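You operate a simulated robot arm through the tools that you are given. There is no shell and no other tool. Be economical: measure what you need, move in short steps, check, and stop when the job is done.

You run a simulated two-armed robot. Do the job below in one go: nothing can be reset, and whatever is moved stays where it is left.

JOB
Take the green wax bar and leave it on the narrow table. Then take the blue cloth and leave it on the white bench. Then fetch the green cloth and set it on the store counter. Then take the press plate on the top of the packing table and put it away on the white bench. Then take the steel bar from the top of the grey table and put it on the front of the long white table. Then take the beaker and put it on top of the sanding block. Then stack the 44 mm board pack from the front of the long white table on top of the 24 mm board pack. Then push the orange-grip rack shut. Keep to this order. Set down upright: steel bar, beaker.

Only the result counts: the job must be done as asked and must still hold three seconds after the hand-in. Knocking over, shifting, dropping, spilling or breaking anything else fails it. Flat cloth is picked up by pressing the open fingertips on it (5 to 10 N) and closing them slowly along it; thin cloth reads only 2 to 8 mm in the jaws.

ROBOT AND FRAMES
Two 7-joint arms with two-finger parallel grippers on one trunk, on a base that drives. Base frame: it is fixed to the floor where the robot stands at the start and does not move with it; the origin is under the middle of the robot, x ahead of it, y to its left, z up. Lengths are in cm, angles in rad, forces in N, time in s.
The left shoulder is at the start at [8.2, 17.4, 115.8], the right one opposite. With the tool pointing down near the work surface each hand reaches from about 10 to 62 cm from the robot's upright axis, wherever it stands, measured 20 degrees to its own side. Places, roughly: beaker (8x8x10 cm) [40, -20, 60]; blue cloth (9x7x3 cm) [40, 0, 90]; board pack [50, -150, 75]; front of the long white table [50, -140, 80]; green cloth (9x7x3 cm) [-150, -240, 80]; green wax bar (2x2x9 cm) [50, 0, 90]; narrow table [-90, 30, 80]; orange-grip rack [-300, 280, 160]; press plate (26x18x7 cm) [-270, -220, 80]; sanding block (10x7x4 cm) [-80, 80, 80]; steel bar [-375, -250, 75]; store counter [-480, -230, 90]; white bench [-170, 130, 80]. Payload 3.6 kg a hand.
The TCP of each hand is the grasp point between the finger pads, 3 cm short of the fingertips. In the tool frame z runs along the fingers and y along their closing line. The gripper opens to 11 cm. The fingers are 2 cm wide and 1 cm thick; the gripper's body (4.8 by 11.2 cm) begins 5.5 cm behind the TCP.
Orientation is that of the tool frame in the base frame, as a unit quaternion [x, y, z, w]. With the fingers straight down and closing along the base's y, the tool's x points along the base's -x, its y along +y and its z along -z.

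CONTROLS
- The arms move only by the tool jog_arm. It takes "left_targets", "right_targets" or both (then of equal length, played together; a hand with none holds still); each is a list of rows, each a list of 7 numbers: the gripper command, from -1 (fully open) to 1 (shut), values between in proportion, then the shift along the tool's x, y, z in units of 300 mm (1.0 is 300 mm), then the turn, a rotation vector about the tool's x, y, z in units of 180 degrees (1.0 is 180 degrees). In form: [[grip, tx, ty, tz, rx, ry, rz], ...]. A call has 1 to 10 rows; each row is the pose to reach, as a shift and turn from the pose commanded when the call began, along the tool's axes at that moment. A call with a number of a shift or a turn outside -1 to 1 is refused whole. A row lasts 0.2 s, in which the tool goes at most 5 cm and 0.15 rad; a call with a longer step from one row to the next is refused whole, and so is a gripper value outside its range. A pose out of reach is approached as far as the arm can. The call stops where the force on the tool passes 40 N (or 10 N more than at its start, if that is more) or the arm is blocked; 0.2 s more then pass. Each finger travels about 15.3 cm/s and halts on what it meets, pressing with about 38 N; the grip force reading is that of the motor and also rises with nothing between the fingers. The clock runs only during rows and for 0.2 s after the last one: add rows that repeat a pose to give the fingers time. The reply holds the time, the measured pose of the TCP, the force on the tool along the base axes, the opening and the grip force, in the units named above and with some noise, with the torque about the TCP (base axes, N m) and any sound that the robot's microphone picked up, and new pictures: "views" is both (left out), scene, wrist or none (wrist: the cameras of the hands that moved).
- Cameras (640 x 400 px; columns grow to the right, rows downward): "scene" is now at [12.36, -7.75, 132.2]; the picture's right is [-0.91, -0.41, 0.00], its down [-0.27, 0.60, -0.75] and it looks along [0.31, -0.69, -0.66] (base axes); focal length 214 px, centre (320, 200). "left" rides on the left gripper at [7.2, -1.7, -10.3] in its tool frame; the picture's right is [0.23, 0.97, 0.00], its down [-0.76, 0.18, -0.62] and it looks along [-0.61, 0.14, 0.78] (tool axes); focal length 222 px, centre (320, 200). "right" rides on the right gripper at [7.2, 1.7, -10.3] in its tool frame; the picture's right is [-0.23, 0.97, 0.00], its down [-0.76, -0.18, -0.62] and it looks along [-0.61, -0.14, 0.78] (tool axes); focal length 222 px, centre (320, 200). There is no depth. A picture from a camera that has moved, and an enlarged one, comes with that camera's place and axes in the base frame and with its lens.
- raise_lower(by): slides the trunk up (or, below 0, down) by that many cm; the arms and the scene camera ride with it, the base frame stays. It gives what a move gives, with no picture.
- drive_base(legs): drives the robot by 1 to 6 legs, each [ahead, left, turn to the left] in cm, cm and rad, along the robot's own axes; the way and the turn of a leg run together, so that a leg with both is an arc; at most 150 cm and 3.142 rad a leg. The arms and the cameras ride along, it lands a little off, and it stops where it bumps. It gives what a move gives, and a new picture of the scene camera.
- turn_head(pan, tilt): turns the head with the scene camera to pan (to the left, within 1.501 rad either way) and tilt (down, from -0.506 to 1.204), counted from straight ahead of the robot. It gives what a move gives, and a new picture of the scene camera.
- enlarge(camera, box): a new picture of the part [left, top, right, bottom] of that camera's present view, enlarged. No time passes.
- finish_job(): hands the job in; it is judged then, once.

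Go step by step. Nothing tells you exact positions but the pictures and the camera data: compare them with the known pose of the tool, close in by small moves and look again before you grip or let go. The budget is 217 turns and 260 pictures, counting those below and the enlarged ones. Unless the task says otherwise, let go and move clear before handing in.

The tools are called after "Emit:" as a command line: name --argument value ..., lists and objects as JSON in quotes. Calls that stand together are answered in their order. jog_arm: Moves the arms, as the interface text tells. Its arguments: {"type":"object","properties":{"left_targets":{"type":"array"},"right_targets":{"type":"array"},"views":{"type":"string","enum":["both","scene","wrist","none"]}},"required":[]} The other tools are called the same way: raise_lower (by) slides the trunk up or down; drive_base (legs) drives the base; turn_head (pan, tilt) turns the head that bears the scene camera; enlarge (camera, box) takes an enlarged picture of a part of a camera's view; finish_job () hands the job in.

At the start:

```text
t: 0.0
left_ee_pos: [34.84, -2.02, 112.46]
left_tool_rot: [0.0, 1.0, 0.001, 0.0]
left_wrist_force: [0.5, -0.4, -0.3]
left_torque: [0.01, 0.02, -0.02]
left_width: 10.99
left_gripper_force: 0.1
right_ee_pos: [30.39, -47.24, 116.45]
right_tool_rot: [0.0, 1.0, 0.0, 0.001]
right_wrist_force: [0.7, -0.2, 0.5]
right_torque: [-0.03, -0.01, -0.01]
right_width: 10.99
right_gripper_force: 0.0
trunk travel left (down, up): [-27.5, 48.8]
robot x, y, heading: [0.17, -0.18, -0.001]
head pan, tilt: [-1.15, 0.721]
```

scene: 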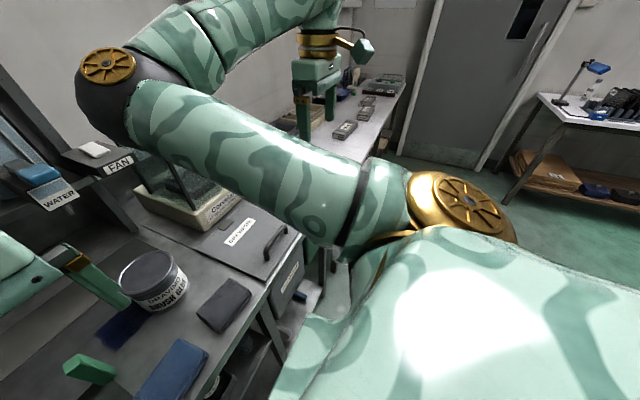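
right: 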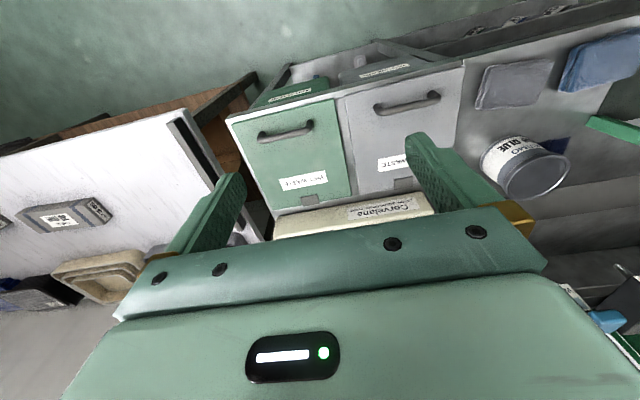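
left: 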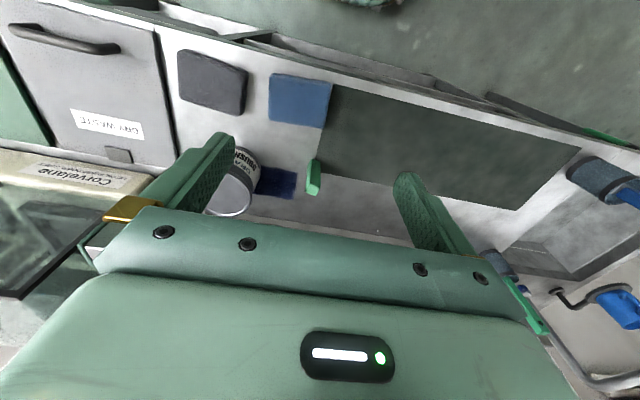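

I see the counter ahead with the wax bar close to [48, 0] and the blue cloths. I'll look at the scene straight ahead first.

Emit:
turn_head --pan 0 --tilt 0.9

Emit:
enlarge --camera "left" --box '[160, 40, 440, 220]'

```text
t: 1.4
left_ee_pos: [34.85, -2.12, 112.52]
left_tool_rot: [0.0, 1.0, 0.0, -0.001]
left_wrist_force: [-0.9, -0.4, -0.3]
left_torque: [0.01, 0.02, 0.03]
left_width: 10.97
left_gripper_force: 0.0
right_ee_pos: [30.43, -47.26, 116.42]
right_tool_rot: [0.0, 1.0, 0.001, 0.0]
right_wrist_force: [-0.6, 0.0, 0.3]
right_torque: [0.01, -0.02, 0.02]
right_width: 10.97
right_gripper_force: 0.0
trunk travel left (down, up): [-27.5, 48.8]
robot x, y, heading: [0.23, 0.04, -0.002]
head pan, tilt: [0.0, 0.901]
camera scene: at [16.48, -0.07, 130.76], right [0.0, -1.0, 0.0], down [-0.78, 0.0, -0.62], along [0.62, 0.0, -0.78], focal length 214 px, centre (320, 200)
```

scene: 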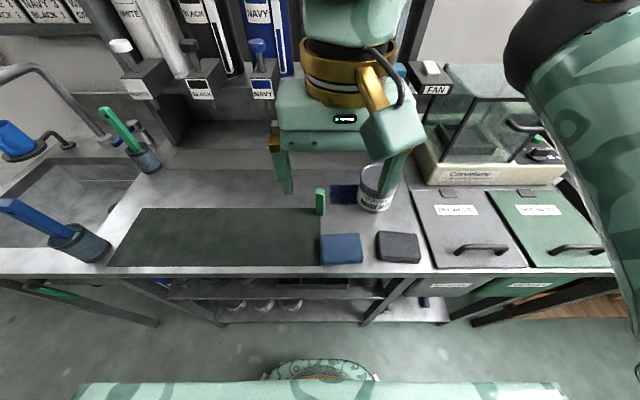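

```text
2.22 times, centred on (300, 130) of left
camera zoom: at [27.49, -3.59, 122.75], right [-0.23, 0.97, 0.0], down [0.76, 0.18, 0.62], along [0.61, 0.14, -0.78], focal length 494 px, centre (364, 356)
```

zoom: 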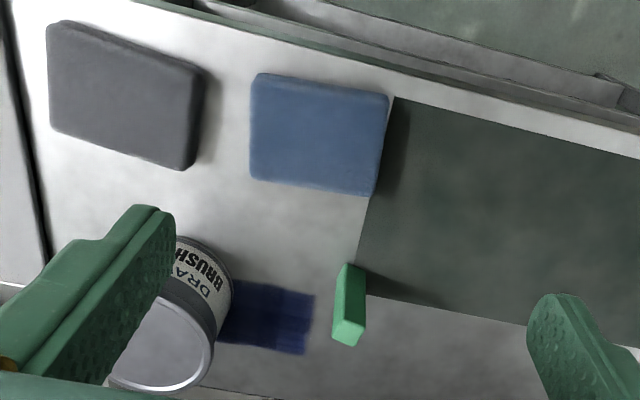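

The wax bar seems to stand upright at about [45, -0.5], top near z 99. I'll bring the left hand above it and check.

Emit:
jog_arm --left_targets '[[-1, -0.11, 0.018, 0.07, 0, 0, 0], [-1, -0.22, 0.036, 0.14, 0, 0, 0], [-1, -0.325, 0.05, 0.217, 0, 0, 0], [-1, -0.325, 0.05, 0.217, 0, 0, 0]]'

```text
t: 2.4
left_ee_pos: [44.53, -0.65, 106.15]
left_tool_rot: [0.001, 1.0, 0.0, 0.0]
left_wrist_force: [0.3, -0.3, -0.1]
left_torque: [0.0, -0.04, 0.0]
left_width: 11.0
left_gripper_force: 0.1
right_ee_pos: [30.23, -47.26, 116.39]
right_tool_rot: [0.0, 1.0, 0.0, 0.0]
right_wrist_force: [-0.5, -0.9, -0.1]
right_torque: [0.03, -0.03, 0.03]
right_width: 11.01
right_gripper_force: 0.0
trunk travel left (down, up): [-27.5, 48.8]
robot x, y, heading: [-0.24, 0.22, 0.001]
head pan, tilt: [0.0, 0.901]
camera scene: at [16.41, -0.07, 130.77], right [0.0, -1.0, 0.0], down [-0.78, 0.0, -0.62], along [0.62, 0.0, -0.78], focal length 214 px, centre (320, 200)
camera left: at [37.18, -2.03, 116.39], right [-0.23, 0.97, 0.0], down [0.76, 0.18, 0.62], along [0.61, 0.14, -0.78], focal length 222 px, centre (320, 200)
```

scene: 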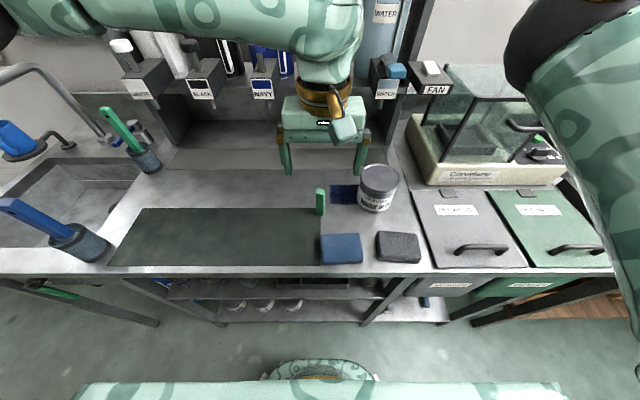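
left: 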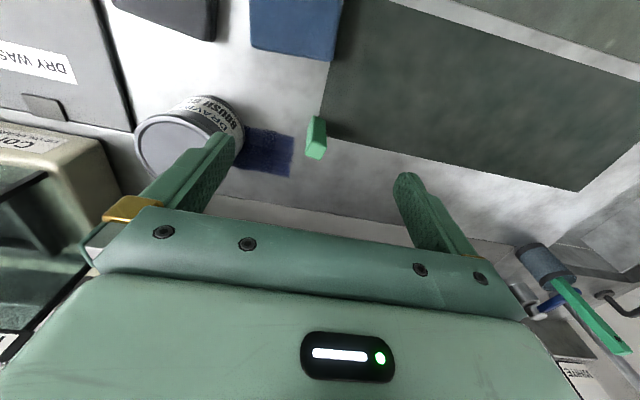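

Triangulating both views puts the bar at [47.4, -0.4], spanning z 86.5 to 95.6. I'll descend around it and grip.

Emit:
jog_arm --left_targets '[[-0.3, -0.097, 0.008, 0.0, 0, 0, 0], [-0.3, -0.097, 0.008, 0.16, 0, 0, 0], [-0.3, -0.097, 0.008, 0.32, 0, 0, 0], [-0.3, -0.097, 0.008, 0.47, 0, 0, 0], [-0.3, -0.097, 0.008, 0.47, 0, 0, 0]]'

```text
t: 3.6
left_ee_pos: [47.68, -0.27, 91.92]
left_tool_rot: [0.0, 1.0, 0.0, -0.001]
left_wrist_force: [1.1, -0.7, 1.0]
left_torque: [0.0, 0.0, 0.0]
left_width: 7.16
left_gripper_force: 0.1
right_ee_pos: [30.4, -47.24, 116.4]
right_tool_rot: [0.0, 1.0, -0.001, 0.001]
right_wrist_force: [-0.4, 0.0, 0.9]
right_torque: [0.02, 0.0, 0.01]
right_width: 11.01
right_gripper_force: 0.0
trunk travel left (down, up): [-27.5, 48.8]
robot x, y, heading: [-0.07, -0.22, 0.004]
head pan, tilt: [0.0, 0.901]
camera scene: at [16.44, -0.07, 130.76], right [0.0, -1.0, 0.0], down [-0.78, 0.0, -0.62], along [0.62, 0.0, -0.78], focal length 214 px, centre (320, 200)
camera left: at [40.27, -1.77, 102.17], right [-0.23, 0.97, 0.0], down [0.76, 0.18, 0.62], along [0.61, 0.14, -0.78], focal length 222 px, centre (320, 200)
```

scene: 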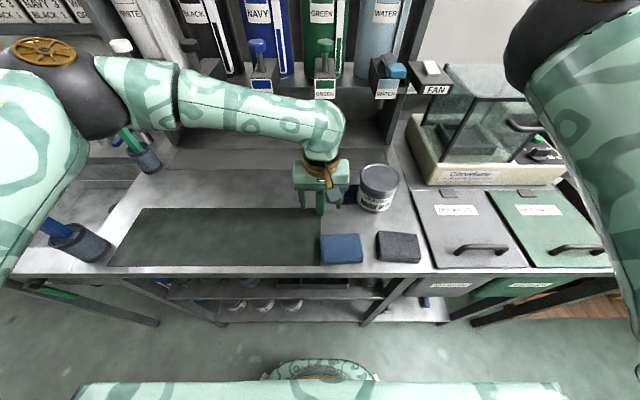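
left: 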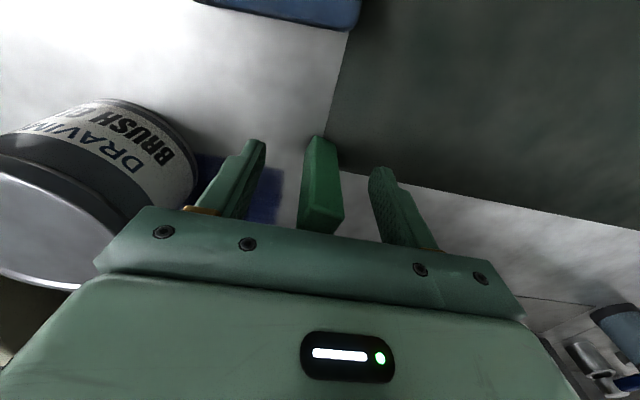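

The bar is between the fingers; close and lift slightly.

Emit:
jog_arm --left_targets '[[0.2, 0, 0, 0, 0, 0, 0], [0.5, 0, 0, 0, 0, 0, 0], [0.9, 0, 0, 0, 0, 0, 0], [0.9, 0, 0, 0, 0, 0, 0]]' --views "none"

Emit:
jog_arm --left_targets '[[0.9, 0, 0, -0.1, 0, 0, 0], [0.9, 0, 0, -0.25, 0, 0, 0], [0.9, 0, 0, -0.4, 0, 0, 0], [0.9, 0.1, 0, -0.5, 0, 0, 0], [0.9, 0.25, 0, -0.5, 0, 0, 0], [0.9, 0.4, 0, -0.5, 0, 0, 0], [0.9, 0.5, 0, -0.5, 0, 0, 0]]'

```text
t: 4.6
left_ee_pos: [47.58, -0.28, 91.9]
left_tool_rot: [0.0, 1.0, 0.001, -0.001]
left_wrist_force: [-1.0, -0.1, 0.1]
left_torque: [-0.03, -0.01, 0.02]
left_width: 1.94
left_gripper_force: 37.9
right_ee_pos: [30.32, -47.09, 116.44]
right_tool_rot: [0.0, 1.0, 0.0, -0.001]
right_wrist_force: [-0.6, 0.4, -0.4]
right_torque: [0.02, 0.01, 0.03]
right_width: 10.99
right_gripper_force: 0.0
trunk travel left (down, up): [-27.5, 48.8]
robot x, y, heading: [0.32, -0.2, 0.003]
head pan, tilt: [0.0, 0.901]
```

```text
t: 6.2
left_ee_pos: [32.18, -0.28, 106.78]
left_tool_rot: [0.0, 1.0, 0.0, 0.001]
left_wrist_force: [0.6, -0.2, -1.5]
left_torque: [0.03, -0.03, 0.03]
left_width: 1.93
left_gripper_force: 38.0
right_ee_pos: [30.4, -47.14, 116.42]
right_tool_rot: [-0.001, 1.0, 0.001, 0.0]
right_wrist_force: [0.3, -0.1, 0.9]
right_torque: [-0.01, -0.02, 0.02]
right_width: 10.98
right_gripper_force: 0.1
trunk travel left (down, up): [-27.5, 48.8]
robot x, y, heading: [-0.35, 0.14, 0.001]
head pan, tilt: [0.0, 0.901]
camera scene: at [16.42, -0.08, 130.76], right [0.0, -1.0, 0.0], down [-0.78, 0.0, -0.62], along [0.62, 0.0, -0.78], focal length 214 px, centre (320, 200)
camera left: at [25.0, -1.75, 117.05], right [-0.23, 0.97, 0.0], down [0.76, 0.18, 0.62], along [0.61, 0.14, -0.78], focal length 222 px, centre (320, 200)
```

scene: 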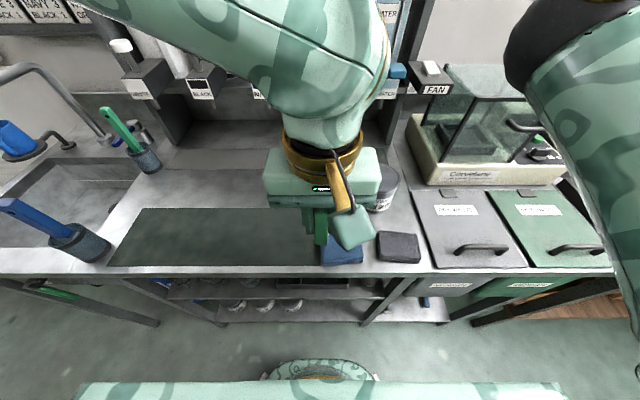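
left: 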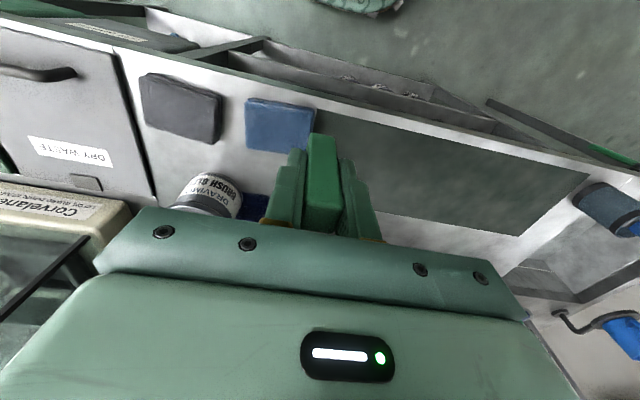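

The bar is held. Now I look to the left and right to see the way behind.

Emit:
turn_head --pan 1.5 --tilt 0.5

Emit:
turn_head --pan -1.5 --tilt 0.5

```text
t: 7.8
left_ee_pos: [32.49, -0.14, 106.68]
left_tool_rot: [0.0, 1.0, 0.0, 0.0]
left_wrist_force: [-0.4, -0.1, -0.4]
left_torque: [-0.05, -0.01, -0.01]
left_width: 1.93
left_gripper_force: 37.9
right_ee_pos: [30.4, -47.1, 116.35]
right_tool_rot: [0.001, 1.0, 0.001, 0.0]
right_wrist_force: [-0.1, -1.0, 0.2]
right_torque: [0.0, 0.01, 0.01]
right_width: 11.0
right_gripper_force: 0.0
trunk travel left (down, up): [-27.5, 48.8]
robot x, y, heading: [-0.01, -0.02, 0.004]
head pan, tilt: [1.499, 0.499]
camera scene: at [9.59, 9.01, 134.14], right [1.0, -0.07, 0.0], down [-0.04, -0.48, -0.88], along [0.06, 0.88, -0.48], focal length 214 px, centre (320, 200)
```

scene: 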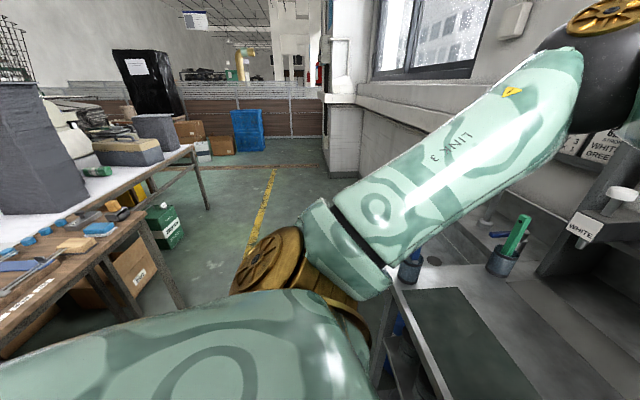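

```text
t: 10.4
left_ee_pos: [32.44, -0.21, 106.74]
left_tool_rot: [0.0, 1.0, 0.001, 0.0]
left_wrist_force: [-0.2, 0.7, -0.5]
left_torque: [0.03, -0.02, 0.0]
left_width: 1.93
left_gripper_force: 38.2
right_ee_pos: [30.39, -47.24, 116.54]
right_tool_rot: [0.0, 1.0, -0.001, 0.0]
right_wrist_force: [0.9, 0.1, 0.9]
right_torque: [0.01, -0.01, -0.01]
right_width: 11.0
right_gripper_force: 0.1
trunk travel left (down, up): [-27.5, 48.8]
robot x, y, heading: [-0.33, 0.53, 0.0]
head pan, tilt: [-1.499, 0.499]
camera scene: at [9.58, -9.14, 134.14], right [-1.0, -0.07, 0.0], down [-0.03, 0.48, -0.88], along [0.06, -0.88, -0.48], focal length 214 px, centre (320, 200)
```

scene: 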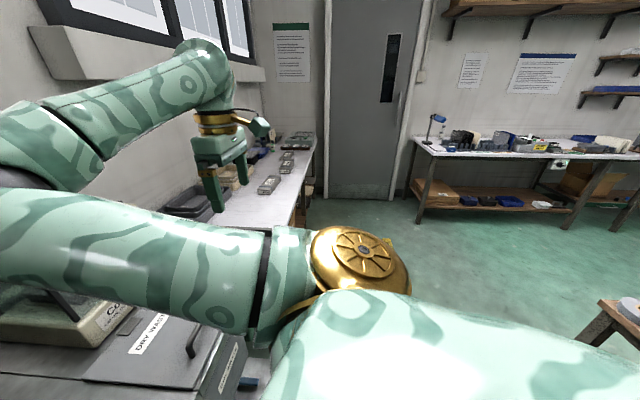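

The narrow wooden table lies behind-left with its edge near x = -65. I'll tuck the right hand in and turn left in place to look at it.

Emit:
jog_arm --right_targets '[[-1, 0.0, 0.14, 0, 0, 0, 0], [-1, 0.03, 0.28, 0, 0, 0, 0], [-1, 0.05, 0.42, 0, 0, 0, 0], [-1, 0.1, 0.56, 0, 0, 0, 0], [-1, 0.1, 0.7, 0, 0, 0, 0]]' --left_targets '[[0.9, 0, 0.1, -0.1, 0, 0, 0], [0.9, 0, 0.2, -0.2, 0, 0, 0], [0.9, 0, 0.3, -0.3, 0, 0, 0], [0.9, 0, 0.4, -0.3, 0, 0, 0], [0.9, 0, 0.45, -0.3, 0, 0, 0]]' --views "none"

Emit:
turn_head --pan 0.7 --tilt 0.6

Emit:
drive_base --legs '[[0, 0, 1.571]]'

```text
t: 11.6
left_ee_pos: [32.41, 13.32, 115.6]
left_tool_rot: [0.0, 1.0, 0.0, -0.001]
left_wrist_force: [-1.2, -0.3, -1.4]
left_torque: [0.01, 0.01, -0.02]
left_width: 1.92
left_gripper_force: 37.7
right_ee_pos: [21.94, -32.24, 116.03]
right_tool_rot: [0.0, 1.0, 0.0, 0.0]
right_wrist_force: [0.0, 0.1, 0.0]
right_torque: [-0.01, 0.01, -0.01]
right_width: 11.01
right_gripper_force: 0.0
right hand out of reach, approached as far as the arm can: row 3, 4, 5
trunk travel left (down, up): [-27.5, 48.8]
robot x, y, heading: [-0.22, -0.06, 0.001]
head pan, tilt: [-1.499, 0.499]
```

```text
t: 13.6
left_ee_pos: [32.49, 13.36, 115.57]
left_tool_rot: [0.0, 1.0, 0.0, 0.0]
left_wrist_force: [0.0, 0.1, 0.2]
left_torque: [-0.01, -0.03, -0.01]
left_width: 1.92
left_gripper_force: 37.7
right_ee_pos: [21.99, -32.15, 116.05]
right_tool_rot: [0.0, 1.0, 0.0, 0.0]
right_wrist_force: [-0.2, 0.5, 0.3]
right_torque: [0.02, -0.03, -0.01]
right_width: 10.98
right_gripper_force: 0.1
trunk travel left (down, up): [-27.5, 48.8]
robot x, y, heading: [-0.19, -0.14, 0.004]
head pan, tilt: [0.7, 0.6]
camera scene: at [15.69, 5.65, 133.23], right [0.64, -0.77, 0.0], down [-0.43, -0.36, -0.82], along [0.63, 0.53, -0.57], focal length 214 px, centre (320, 200)
```

scene: 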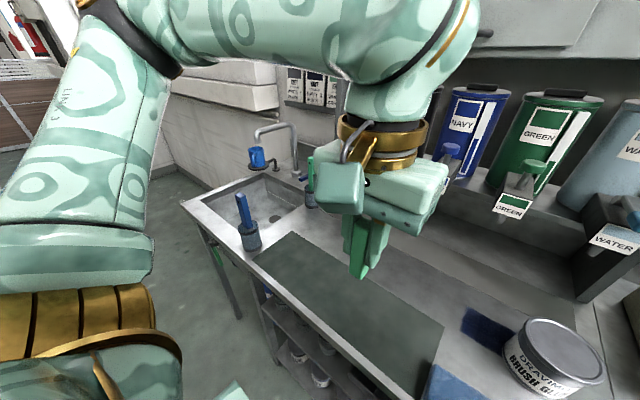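

```text
t: 17.9
left_ee_pos: [-13.31, 32.52, 115.64]
left_tool_rot: [0.707, -0.707, 0.0, 0.0]
left_wrist_force: [0.8, 0.2, -0.6]
left_torque: [0.01, -0.01, -0.03]
left_width: 1.93
left_gripper_force: 38.3
right_ee_pos: [32.3, 21.92, 116.16]
right_tool_rot: [-0.707, 0.707, 0.0, 0.0]
right_wrist_force: [-0.3, -0.3, -0.9]
right_torque: [-0.01, -0.01, 0.04]
right_width: 11.0
right_gripper_force: 0.1
trunk travel left (down, up): [-27.5, 48.8]
robot x, y, heading: [0.19, 0.02, 1.576]
head pan, tilt: [0.7, 0.6]
camera scene: at [-5.77, 15.71, 133.23], right [0.77, 0.64, 0.0], down [0.36, -0.43, -0.82], along [-0.53, 0.63, -0.57], focal length 214 px, centre (320, 200)
```

scene: 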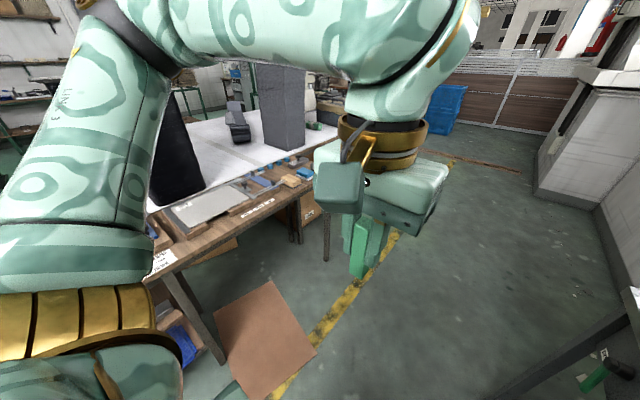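

The wooden narrow table has tools on it, with the white bench behind. Turn further to face it and look.

Emit:
drive_base --legs '[[0, 0, 1.571]]'

Emit:
turn_head --pan 0 --tilt 0.45

```text
t: 22.1
left_ee_pos: [-32.4, -13.85, 115.63]
left_tool_rot: [1.0, 0.009, 0.0, 0.0]
left_wrist_force: [-0.2, -0.3, -0.3]
left_torque: [0.02, 0.02, -0.01]
left_width: 1.9
left_gripper_force: 37.9
right_ee_pos: [-22.4, 31.96, 116.11]
right_tool_rot: [1.0, 0.008, 0.0, 0.0]
right_wrist_force: [-0.4, 0.5, 1.0]
right_torque: [-0.02, -0.02, -0.04]
right_width: 10.99
right_gripper_force: 0.1
trunk travel left (down, up): [-27.5, 48.8]
robot x, y, heading: [0.1, -0.08, -3.122]
head pan, tilt: [0.7, 0.6]
camera scene: at [-15.73, -6.02, 133.23], right [-0.66, 0.75, 0.0], down [0.43, 0.37, -0.82], along [-0.62, -0.54, -0.57], focal length 214 px, centre (320, 200)
```

scene: 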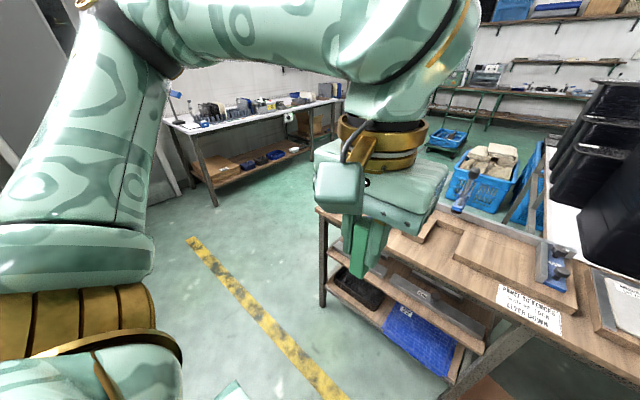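

```text
t: 23.2
left_ee_pos: [-32.32, -13.94, 115.6]
left_tool_rot: [1.0, 0.009, 0.0, 0.001]
left_wrist_force: [-0.1, -0.3, -0.4]
left_torque: [-0.01, -0.03, 0.0]
left_width: 1.92
left_gripper_force: 37.4
right_ee_pos: [-22.47, 31.92, 116.05]
right_tool_rot: [1.0, 0.008, 0.001, 0.0]
right_wrist_force: [0.6, 0.8, 0.0]
right_torque: [0.02, -0.01, 0.01]
right_width: 10.98
right_gripper_force: 0.2
trunk travel left (down, up): [-27.5, 48.8]
robot x, y, heading: [0.34, -0.2, -3.125]
head pan, tilt: [0.0, 0.45]
camera scene: at [-18.25, -0.37, 134.59], right [-0.02, 1.0, 0.0], down [0.44, 0.01, -0.9], along [-0.9, -0.02, -0.44], focal length 214 px, centre (320, 200)
```

scene: 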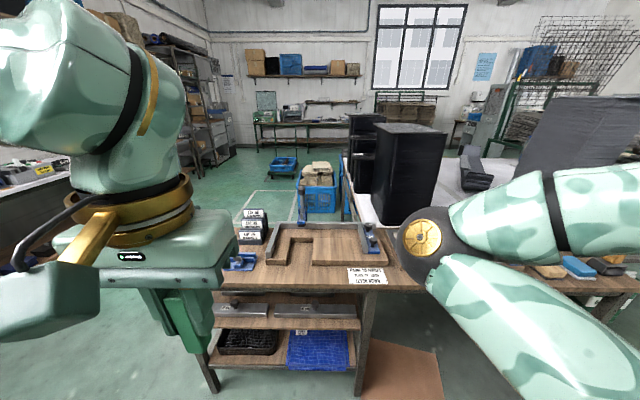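

The strip at the front of the narrow table (x -66 to -78, y -17 to 8) is clear. I'll drive forward 20 and look.

Emit:
drive_base --legs '[[20, 0, 0]]'

Emit:
turn_head --pan 0 --tilt 0.85

```text
t: 24.8
left_ee_pos: [-52.81, -14.33, 115.47]
left_tool_rot: [1.0, 0.01, 0.001, -0.001]
left_wrist_force: [-0.1, 0.3, -0.2]
left_torque: [0.01, -0.04, 0.01]
left_width: 1.94
left_gripper_force: 37.7
right_ee_pos: [-42.91, 31.49, 116.03]
right_tool_rot: [1.0, 0.009, 0.001, 0.0]
right_wrist_force: [0.2, -0.2, -0.1]
right_torque: [0.02, -0.01, -0.01]
right_width: 11.01
right_gripper_force: 0.1
trunk travel left (down, up): [-27.5, 48.8]
robot x, y, heading: [-20.32, -0.42, -3.119]
head pan, tilt: [0.0, 0.45]
camera scene: at [-38.79, -0.76, 134.57], right [-0.02, 1.0, 0.0], down [0.44, 0.01, -0.9], along [-0.9, -0.02, -0.44], focal length 214 px, centre (320, 200)
```

scene: 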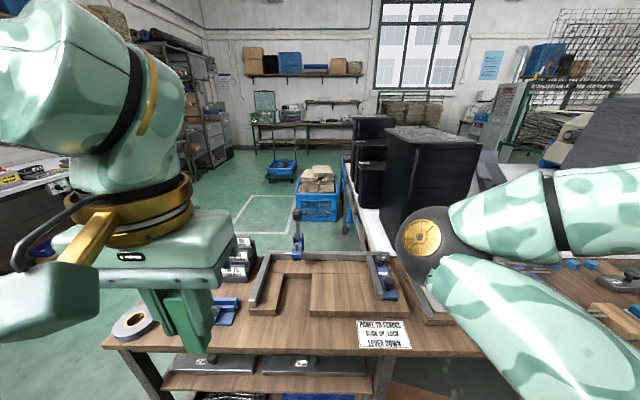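

```text
t: 25.7
left_ee_pos: [-52.68, -14.35, 115.63]
left_tool_rot: [1.0, 0.009, 0.0, 0.0]
left_wrist_force: [0.9, -0.1, -1.8]
left_torque: [0.0, 0.02, -0.02]
left_width: 1.93
left_gripper_force: 38.3
right_ee_pos: [-42.85, 31.56, 116.09]
right_tool_rot: [1.0, 0.009, -0.001, -0.001]
right_wrist_force: [0.0, -0.3, 0.5]
right_torque: [0.0, 0.0, -0.03]
right_width: 11.02
right_gripper_force: 0.0
trunk travel left (down, up): [-27.5, 48.8]
robot x, y, heading: [-20.34, -0.38, -3.121]
head pan, tilt: [0.0, 0.85]
camera scene: at [-37.3, -0.73, 131.15], right [-0.02, 1.0, 0.0], down [0.75, 0.01, -0.66], along [-0.66, -0.01, -0.75], focal length 214 px, centre (320, 200)
```

scene: 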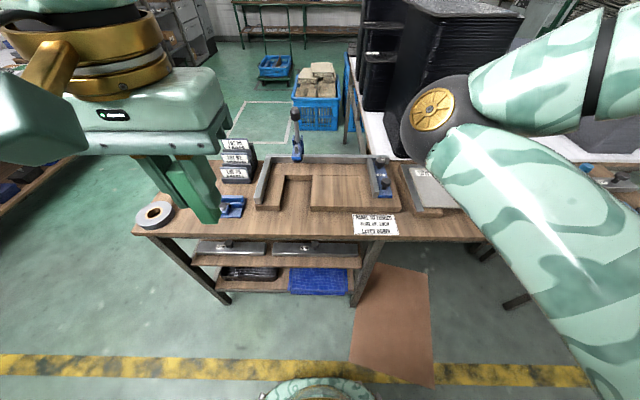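

I'll carry the bar over the clear strip at about [-72.5, -8] and look before lowering.

Emit:
jog_arm --left_targets '[[0.9, -0.14, -0.04, 0.05, 0, 0, 0], [0.9, -0.28, -0.08, 0.1, 0, 0, 0], [0.9, -0.42, -0.12, 0.2, 0, 0, 0], [0.9, -0.54, -0.17, 0.3, 0, 0, 0], [0.9, -0.66, -0.21, 0.4, 0, 0, 0], [0.9, -0.66, -0.21, 0.53, 0, 0, 0], [0.9, -0.66, -0.21, 0.6, 0, 0, 0]]'

```text
refused: row 3 steps farther than a row can; nothing moved
```

Emit:
jog_arm --left_targets '[[0.9, -0.13, -0.04, 0.05, 0, 0, 0], [0.9, -0.26, -0.08, 0.1, 0, 0, 0], [0.9, -0.38, -0.12, 0.2, 0, 0, 0], [0.9, -0.49, -0.16, 0.3, 0, 0, 0], [0.9, -0.6, -0.2, 0.4, 0, 0, 0], [0.9, -0.66, -0.21, 0.53, 0, 0, 0], [0.9, -0.66, -0.21, 0.6, 0, 0, 0]]'

```text
t: 27.3
left_ee_pos: [-72.48, -8.35, 97.54]
left_tool_rot: [1.0, 0.01, 0.0, 0.0]
left_wrist_force: [0.1, -0.1, -0.6]
left_torque: [0.03, 0.03, -0.03]
left_width: 1.94
left_gripper_force: 38.1
right_ee_pos: [-42.89, 31.41, 116.12]
right_tool_rot: [1.0, 0.009, 0.0, -0.001]
right_wrist_force: [-0.6, 0.7, 0.4]
right_torque: [0.02, 0.01, 0.0]
right_width: 11.0
right_gripper_force: 0.0
trunk travel left (down, up): [-27.5, 48.8]
robot x, y, heading: [-20.33, -0.61, -3.122]
head pan, tilt: [0.0, 0.85]
camera scene: at [-37.29, -0.73, 131.15], right [-0.02, 1.0, 0.0], down [0.75, 0.01, -0.66], along [-0.66, -0.01, -0.75], focal length 214 px, centre (320, 200)
camera left: at [-65.27, -6.31, 107.85], right [0.25, -0.97, 0.0], down [-0.76, -0.19, 0.62], along [-0.6, -0.15, -0.78], focal length 222 px, centre (320, 200)
```

scene: 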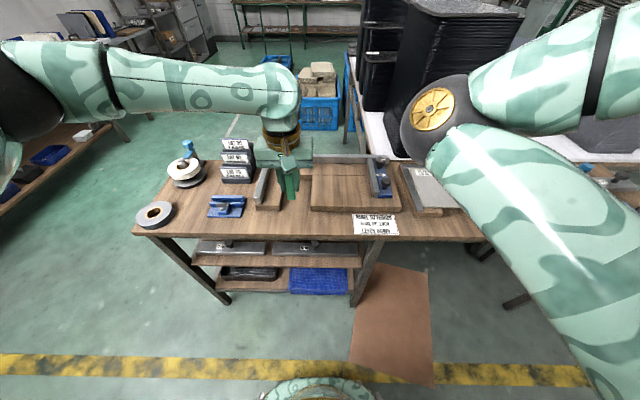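
left: 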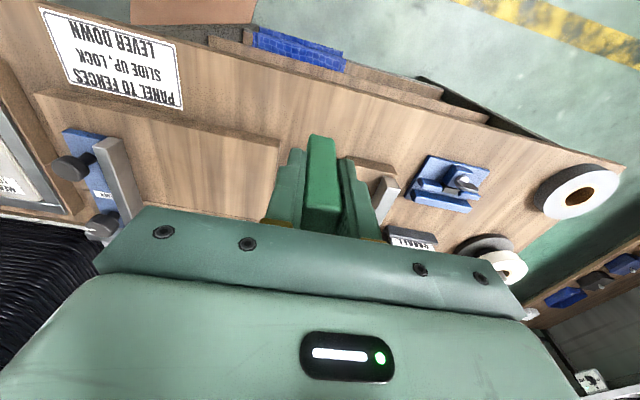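

Spot is clear of the fixture panel. Lower close to the surface.

Emit:
jog_arm --left_targets '[[0.9, 0, 0, 0.13, 0, 0, 0], [0.9, 0, 0, 0.26, 0, 0, 0], [0.9, 0, 0, 0.36, 0, 0, 0], [0.9, 0, 0, 0.36, 0, 0, 0]]'

```text
t: 28.3
left_ee_pos: [-72.72, -8.36, 86.61]
left_tool_rot: [1.0, 0.01, 0.0, 0.0]
left_wrist_force: [0.4, -0.1, -0.1]
left_torque: [-0.02, -0.02, 0.02]
left_width: 1.92
left_gripper_force: 38.2
right_ee_pos: [-42.93, 31.48, 116.07]
right_tool_rot: [1.0, 0.009, 0.0, 0.0]
right_wrist_force: [0.2, 0.6, -0.6]
right_torque: [-0.02, -0.01, -0.01]
right_width: 11.01
right_gripper_force: 0.0
trunk travel left (down, up): [-27.5, 48.8]
robot x, y, heading: [-20.62, -0.64, -3.12]
head pan, tilt: [0.0, 0.85]
camera scene: at [-37.27, -0.71, 131.15], right [-0.02, 1.0, 0.0], down [0.75, 0.01, -0.66], along [-0.66, -0.01, -0.75], focal length 214 px, centre (320, 200)
camera left: at [-65.49, -6.44, 96.92], right [0.25, -0.97, 0.0], down [-0.76, -0.19, 0.62], along [-0.6, -0.15, -0.78], focal length 222 px, centre (320, 200)
```

scene: 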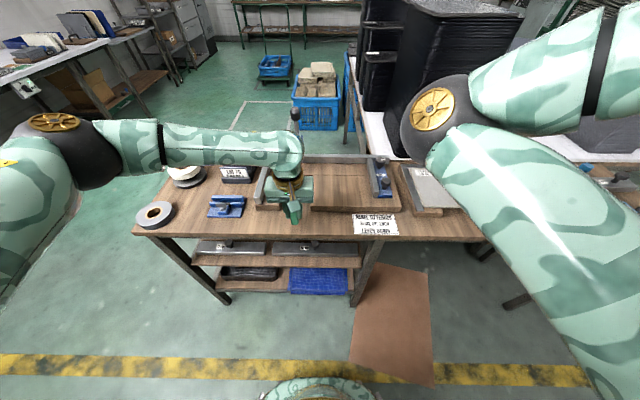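
left: 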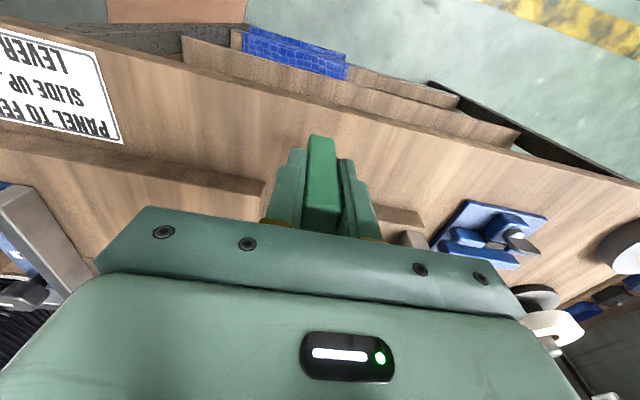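

Not yet touching; lower in millimetre steps until contact.

Emit:
jog_arm --left_targets '[[0.9, 0, 0, 0.006, 0, 0, 0], [0.9, 0, 0, 0.012, 0, 0, 0], [0.9, 0, 0, 0.018, 0, 0, 0], [0.9, 0, 0, 0.024, 0, 0, 0], [0.9, 0, 0, 0.03, 0, 0, 0]]' --views "none"

```text
t: 29.5
left_ee_pos: [-72.51, -8.33, 85.89]
left_tool_rot: [1.0, 0.009, 0.0, -0.001]
left_wrist_force: [0.4, 0.0, 0.0]
left_torque: [0.01, 0.02, 0.01]
left_width: 1.91
left_gripper_force: 37.6
right_ee_pos: [-42.97, 31.47, 115.99]
right_tool_rot: [1.0, 0.009, -0.001, 0.0]
right_wrist_force: [-0.1, 0.9, 0.3]
right_torque: [0.03, -0.01, 0.03]
right_width: 10.99
right_gripper_force: 0.1
trunk travel left (down, up): [-27.5, 48.8]
robot x, y, heading: [-20.29, -0.35, -3.116]
head pan, tilt: [0.0, 0.85]
```

Emit:
jog_arm --left_targets '[[0.9, 0, 0, 0.006, 0, 0, 0], [0.9, 0, 0, 0.012, 0, 0, 0], [0.9, 0, 0, 0.018, 0, 0, 0], [0.9, 0, 0, 0.024, 0, 0, 0], [0.9, 0, 0, 0.03, 0, 0, 0], [0.9, 0, 0, 0.036, 0, 0, 0]]' --views "wrist"

```text
t: 30.9
left_ee_pos: [-72.73, -8.44, 84.71]
left_tool_rot: [1.0, 0.009, -0.001, 0.0]
left_wrist_force: [0.3, -1.1, -0.5]
left_torque: [0.01, 0.03, -0.03]
left_width: 1.92
left_gripper_force: 37.9
right_ee_pos: [-42.93, 31.42, 116.08]
right_tool_rot: [1.0, 0.009, 0.0, 0.0]
right_wrist_force: [0.3, 0.1, -0.1]
right_torque: [0.02, 0.01, -0.02]
right_width: 11.0
right_gripper_force: 0.0
trunk travel left (down, up): [-27.5, 48.8]
robot x, y, heading: [-20.24, -0.14, -3.121]
head pan, tilt: [0.0, 0.85]
camera left: at [-65.48, -6.38, 95.03], right [0.25, -0.97, 0.0], down [-0.76, -0.19, 0.62], along [-0.6, -0.15, -0.78], focal length 222 px, centre (320, 200)
```

left: 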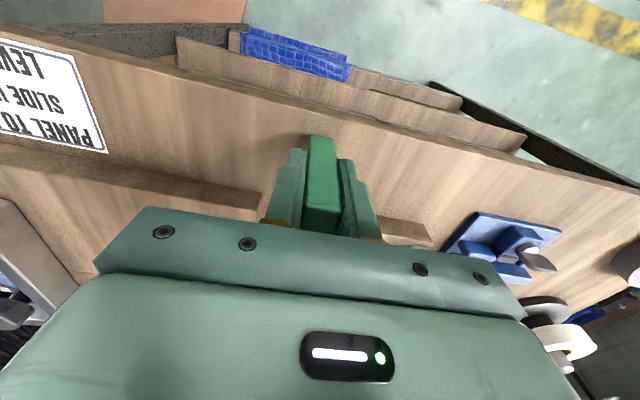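

Still free; continue.

Emit:
jog_arm --left_targets '[[0.9, 0, 0, 0.007, 0, 0, 0], [0.9, 0, 0, 0.014, 0, 0, 0], [0.9, 0, 0, 0.021, 0, 0, 0], [0.9, 0, 0, 0.028, 0, 0, 0], [0.9, 0, 0, 0.035, 0, 0, 0], [0.9, 0, 0, 0.042, 0, 0, 0], [0.9, 0, 0, 0.049, 0, 0, 0], [0.9, 0, 0, 0.056, 0, 0, 0], [0.9, 0, 0, 0.063, 0, 0, 0], [0.9, 0, 0, 0.07, 0, 0, 0]]' --views "wrist"

```text
t: 33.1
left_ee_pos: [-72.42, -8.31, 82.93]
left_tool_rot: [1.0, 0.01, -0.002, -0.001]
left_wrist_force: [-1.8, -2.1, 35.1]
left_torque: [-0.07, 0.09, 0.0]
left_width: 1.95
left_gripper_force: 38.2
right_ee_pos: [-42.59, 31.5, 116.17]
right_tool_rot: [1.0, 0.008, -0.001, 0.0]
right_wrist_force: [0.0, 0.4, -0.5]
right_torque: [-0.01, -0.02, -0.01]
right_width: 11.01
right_gripper_force: 0.2
trunk travel left (down, up): [-27.5, 48.8]
robot x, y, heading: [-20.53, -0.49, -3.122]
head pan, tilt: [0.0, 0.85]
camera left: at [-65.3, -6.32, 93.21], right [0.25, -0.97, 0.0], down [-0.76, -0.19, 0.63], along [-0.61, -0.15, -0.78], focal length 222 px, centre (320, 200)
```

left: 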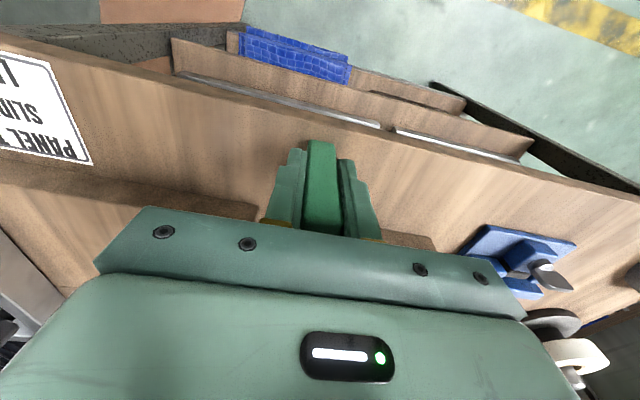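

Contact reached (table about z 77.6). Ease off, open and rise.

Emit:
jog_arm --left_targets '[[0.9, 0, 0, -0.006, 0, 0, 0], [0.7, 0, 0, -0.006, 0, 0, 0], [0.5, 0, 0, -0.006, 0, 0, 0], [0.3, 0, 0, -0.006, 0, 0, 0], [0.2, 0, 0, -0.006, 0, 0, 0], [0.2, 0, 0, -0.1, 0, 0, 0], [0.2, 0, 0, -0.25, 0, 0, 0], [0.2, 0, 0, -0.4, 0, 0, 0], [0.2, 0, 0, -0.55, 0, 0, 0]]' --views "both"

```text
t: 35.1
left_ee_pos: [-72.81, -8.49, 99.3]
left_tool_rot: [1.0, 0.01, 0.0, 0.001]
left_wrist_force: [0.9, 0.4, 1.1]
left_torque: [0.01, 0.01, 0.0]
left_width: 4.39
left_gripper_force: 0.1
right_ee_pos: [-42.81, 31.54, 116.1]
right_tool_rot: [1.0, 0.009, -0.001, 0.0]
right_wrist_force: [0.4, 0.0, 0.7]
right_torque: [0.0, 0.02, 0.02]
right_width: 10.99
right_gripper_force: 0.0
trunk travel left (down, up): [-27.5, 48.8]
robot x, y, heading: [-20.25, -0.01, -3.118]
head pan, tilt: [0.0, 0.85]
camera scene: at [-37.23, -0.69, 131.16], right [-0.02, 1.0, 0.0], down [0.75, 0.01, -0.66], along [-0.66, -0.01, -0.75], focal length 214 px, centre (320, 200)
camera left: at [-65.7, -6.48, 109.51], right [0.25, -0.97, 0.0], down [-0.76, -0.19, 0.62], along [-0.6, -0.15, -0.78], focal length 222 px, centre (320, 200)
```

scene: 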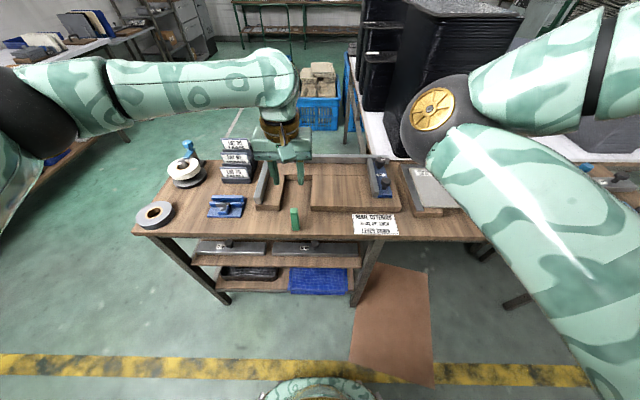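
left: 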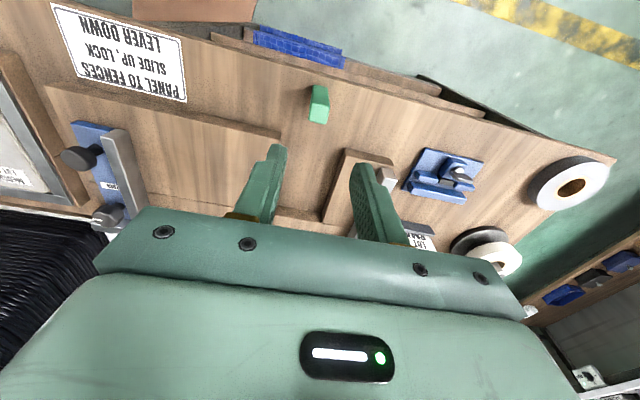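

Bar stands on the narrow table. Retract, go back and turn to the counter for the blue cloth.

Emit:
jog_arm --left_targets '[[0.2, 0.1, 0, -0.12, 0, 0, 0], [0.2, 0.2, 0.04, -0.24, 0, 0, 0], [0.2, 0.3, 0.08, -0.34, 0, 0, 0], [0.2, 0.42, 0.12, -0.44, 0, 0, 0], [0.2, 0.54, 0.16, -0.5, 0, 0, 0], [-1, 0.66, 0.2, -0.55, 0, 0, 0]]' --views "none"

Emit:
drive_base --legs '[[-20, 0, 0], [0, 0, -1.57], [0, 0, -1.57]]'

```text
t: 36.5
left_ee_pos: [-52.56, -13.92, 115.77]
left_tool_rot: [1.0, 0.009, -0.001, -0.001]
left_wrist_force: [-0.3, 0.8, 0.8]
left_torque: [0.01, 0.01, -0.03]
left_width: 10.98
left_gripper_force: 0.1
right_ee_pos: [-42.89, 31.47, 116.03]
right_tool_rot: [1.0, 0.008, 0.0, 0.0]
right_wrist_force: [0.0, 0.3, -1.2]
right_torque: [0.04, -0.02, 0.04]
right_width: 11.02
right_gripper_force: 0.1
trunk travel left (down, up): [-27.5, 48.8]
robot x, y, heading: [-20.33, -0.07, -3.123]
head pan, tilt: [0.0, 0.85]
```

```text
t: 45.8
left_ee_pos: [31.87, 12.87, 115.83]
left_tool_rot: [-0.002, 1.0, -0.001, 0.0]
left_wrist_force: [0.2, 0.0, 0.2]
left_torque: [-0.02, -0.01, 0.05]
left_width: 10.99
left_gripper_force: 0.1
right_ee_pos: [21.48, -32.17, 116.03]
right_tool_rot: [-0.001, 1.0, 0.0, 0.0]
right_wrist_force: [0.1, -0.7, -0.4]
right_torque: [-0.01, -0.02, 0.01]
right_width: 10.98
right_gripper_force: 0.0
trunk travel left (down, up): [-27.5, 48.8]
robot x, y, heading: [-0.45, 0.16, 0.0]
head pan, tilt: [0.0, 0.85]
camera scene: at [16.16, 0.03, 131.14], right [0.0, -1.0, 0.0], down [-0.75, 0.0, -0.66], along [0.66, 0.0, -0.75], focal length 214 px, centre (320, 200)
```

scene: 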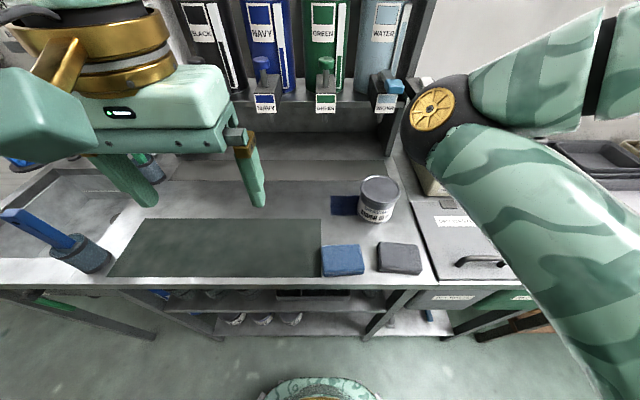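

The blue 9x7x3 pad lies at about [37, -4.6]. I'll enlarge to check it against the flat navy patch.

Emit:
enlarge --camera "scene" --box '[280, 170, 440, 290]'

```text
3.33 times, centred on (360, 230) of scene
camera zoom: at [16.16, 0.03, 131.14], right [0.0, -1.0, 0.0], down [-0.75, 0.0, -0.66], along [0.66, 0.0, -0.75], focal length 715 px, centre (187, 100)
```

zoom: 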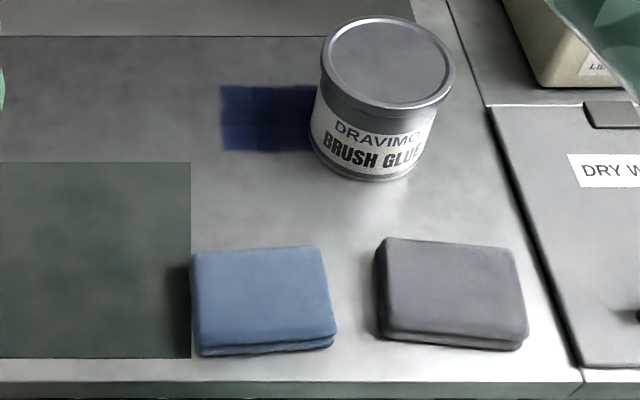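

It is a folded blue cloth, 9 cm along y and 7 along x. I'll turn the left hand so it closes along x and bring it above.

Emit:
jog_arm --left_targets '[[-1, -0.018, -0.06, 0.05, 0, 0, 0.047], [-1, -0.036, -0.12, 0.1, 0, 0, 0.094], [-1, -0.054, -0.18, 0.15, 0, 0, 0.141], [-1, -0.072, -0.24, 0.2, 0, 0, 0.188], [-1, -0.09, -0.3, 0.25, 0, 0, 0.235], [-1, -0.108, -0.36, 0.3, 0, 0, 0.282], [-1, -0.126, -0.42, 0.35, 0, 0, 0.329], [-1, -0.144, -0.48, 0.4, 0, 0, 0.376], [-1, -0.162, -0.54, 0.45, 0, 0, 0.423], [-1, -0.178, -0.586, 0.5, 0, 0, 0.47]]'

```text
t: 48.0
left_ee_pos: [37.68, -4.43, 101.8]
left_tool_rot: [0.671, 0.742, -0.004, 0.013]
left_wrist_force: [0.6, 0.2, -0.7]
left_torque: [0.01, -0.01, 0.02]
left_width: 10.98
left_gripper_force: 0.0
right_ee_pos: [21.17, -32.65, 115.8]
right_tool_rot: [0.015, 1.0, 0.001, -0.007]
right_wrist_force: [-0.5, -0.2, -1.0]
right_torque: [0.02, 0.05, 0.0]
right_width: 11.0
right_gripper_force: 0.0
trunk travel left (down, up): [-27.5, 48.8]
robot x, y, heading: [-0.85, -0.13, 0.005]
head pan, tilt: [0.0, 0.85]
camera scene: at [16.19, -0.02, 131.14], right [0.0, -1.0, 0.0], down [-0.75, 0.0, -0.66], along [0.66, 0.0, -0.75], focal length 214 px, centre (320, 200)
camera left: at [35.04, 2.93, 111.9], right [0.95, 0.32, 0.01], down [0.24, -0.73, 0.64], along [0.21, -0.61, -0.77], focal length 222 px, centre (320, 200)
```

scene: 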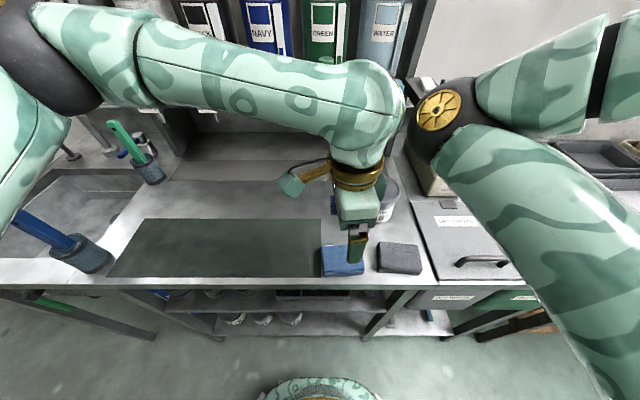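
left: 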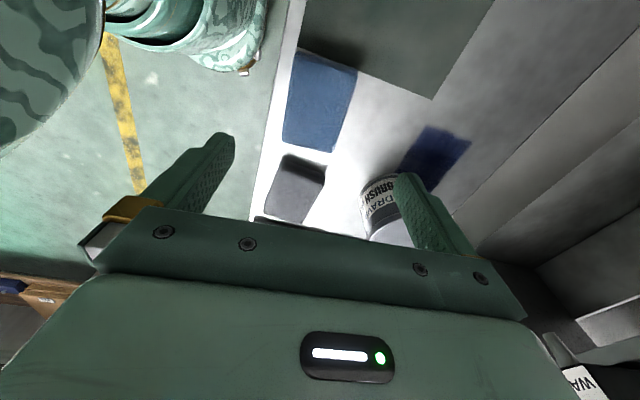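

The hand is above the cloth but the arms may be brushing each other, so I move the right arm outward first.

Emit:
jog_arm --right_targets '[[-1, 0, -0.12, 0, 0, 0, 0], [-1, 0, -0.24, 0, 0, 0, 0], [-1, -0.05, -0.36, 0, 0, 0, 0], [-1, -0.1, -0.48, 0, 0, 0, 0]]' --views "scene"

```text
t: 49.0
left_ee_pos: [37.26, -4.6, 100.72]
left_tool_rot: [0.671, 0.741, 0.001, 0.001]
left_wrist_force: [-1.0, 0.3, -0.4]
left_torque: [0.01, -0.04, -0.02]
left_width: 10.98
left_gripper_force: 0.0
right_ee_pos: [24.4, -46.64, 115.96]
right_tool_rot: [-0.002, 1.0, 0.0, 0.0]
right_wrist_force: [0.5, 0.0, 0.8]
right_torque: [0.03, -0.01, -0.01]
right_width: 10.99
right_gripper_force: 0.0
trunk travel left (down, up): [-27.5, 48.8]
robot x, y, heading: [-0.24, 0.35, -0.002]
head pan, tilt: [0.0, 0.85]
camera scene: at [16.17, -0.06, 131.14], right [0.0, -1.0, 0.0], down [-0.75, 0.0, -0.66], along [0.66, 0.0, -0.75], focal length 214 px, centre (320, 200)
```

scene: 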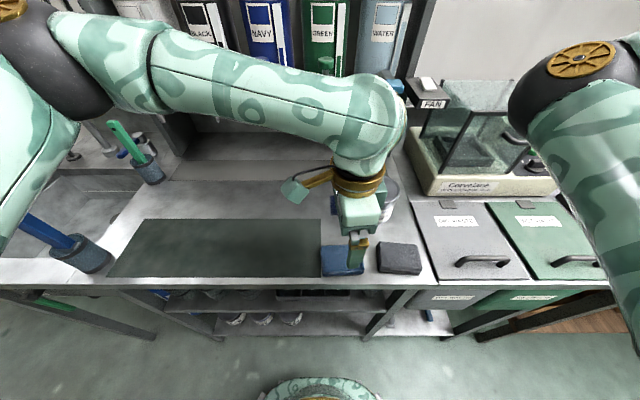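

Contact is gone. Lower around the cloth.

Emit:
jog_arm --left_targets '[[-1, 0, 0, 0.12, 0, 0, 0], [-1, 0, 0, 0.24, 0, 0, 0], [-1, 0, 0, 0.3, 0, 0, 0], [-1, 0, 0, 0.345, 0, 0, 0], [-1, 0, 0, 0.345, 0, 0, 0]]'

```text
t: 50.1
left_ee_pos: [37.46, -4.67, 90.44]
left_tool_rot: [0.672, 0.741, 0.0, 0.001]
left_wrist_force: [-1.0, 0.2, -0.3]
left_torque: [0.01, 0.0, 0.0]
left_width: 10.98
left_gripper_force: 0.0
right_ee_pos: [24.38, -46.58, 115.94]
right_tool_rot: [0.0, 1.0, -0.001, 0.0]
right_wrist_force: [-0.3, -0.3, -0.8]
right_torque: [0.0, -0.01, 0.01]
right_width: 11.02
right_gripper_force: 0.1
trunk travel left (down, up): [-27.5, 48.8]
robot x, y, heading: [-0.62, 0.5, 0.001]
head pan, tilt: [0.0, 0.85]
camera scene: at [16.16, 0.01, 131.15], right [0.0, -1.0, 0.0], down [-0.75, 0.0, -0.66], along [0.66, 0.0, -0.75], focal length 214 px, centre (320, 200)
camera left: at [34.92, 2.59, 100.7], right [0.95, 0.32, 0.0], down [0.25, -0.74, 0.62], along [0.2, -0.59, -0.78], focal length 222 px, centre (320, 200)
```

scene: 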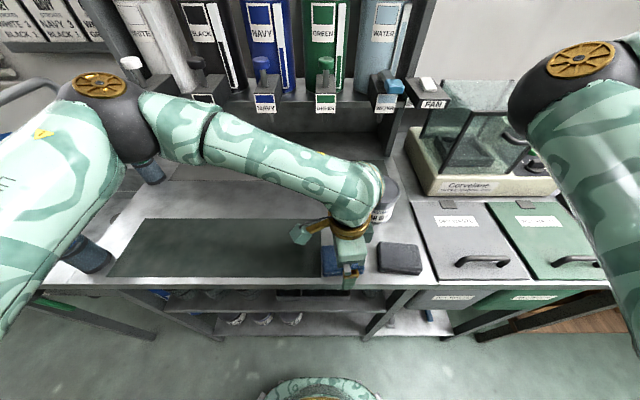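
left: 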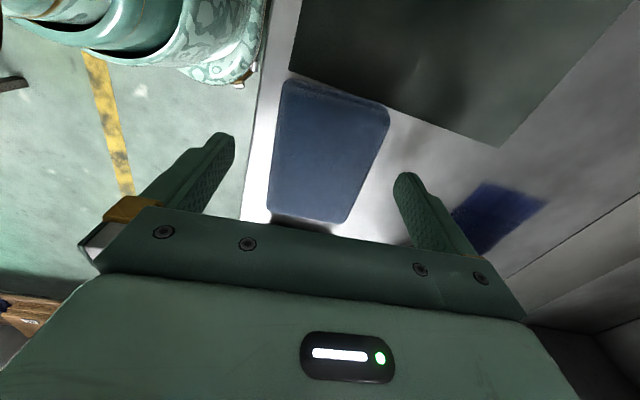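

The cloth lies squarely between the fingers; close slowly and lift.

Emit:
jog_arm --left_targets '[[-0.8, 0, 0, 0, 0, 0, 0], [-0.6, 0, 0, 0, 0, 0, 0], [-0.4, 0, 0, 0, 0, 0, 0], [-0.2, 0, 0, 0, 0, 0, 0], [0.0, 0, 0, 0, 0, 0, 0], [0.2, 0, 0, 0, 0, 0, 0], [0.2, 0, 0, 0, 0, 0, 0]]' --views "wrist"

```text
t: 51.8
left_ee_pos: [37.51, -4.7, 90.52]
left_tool_rot: [0.672, 0.741, 0.0, 0.001]
left_wrist_force: [0.0, -0.2, 0.3]
left_torque: [0.03, 0.0, 0.0]
left_width: 6.28
left_gripper_force: 38.2
right_ee_pos: [24.35, -46.62, 115.99]
right_tool_rot: [-0.001, 1.0, -0.001, 0.001]
right_wrist_force: [0.0, 0.9, 0.6]
right_torque: [-0.01, 0.02, 0.02]
right_width: 11.02
right_gripper_force: 0.0
trunk travel left (down, up): [-27.5, 48.8]
robot x, y, heading: [-0.64, -0.22, -0.002]
head pan, tilt: [0.0, 0.85]
camera left: at [34.93, 2.58, 100.73], right [0.95, 0.32, 0.0], down [0.25, -0.74, 0.62], along [0.2, -0.59, -0.78], focal length 222 px, centre (320, 200)
```

left: 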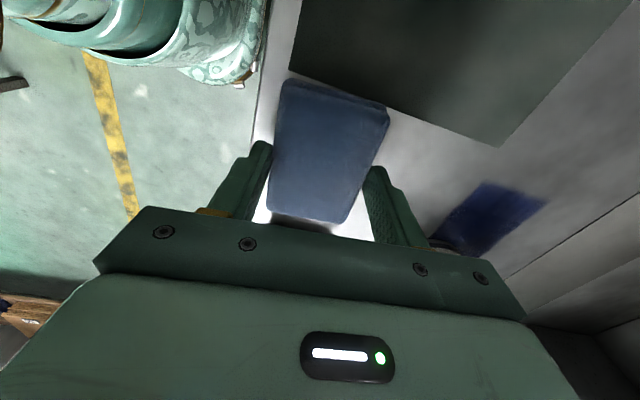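

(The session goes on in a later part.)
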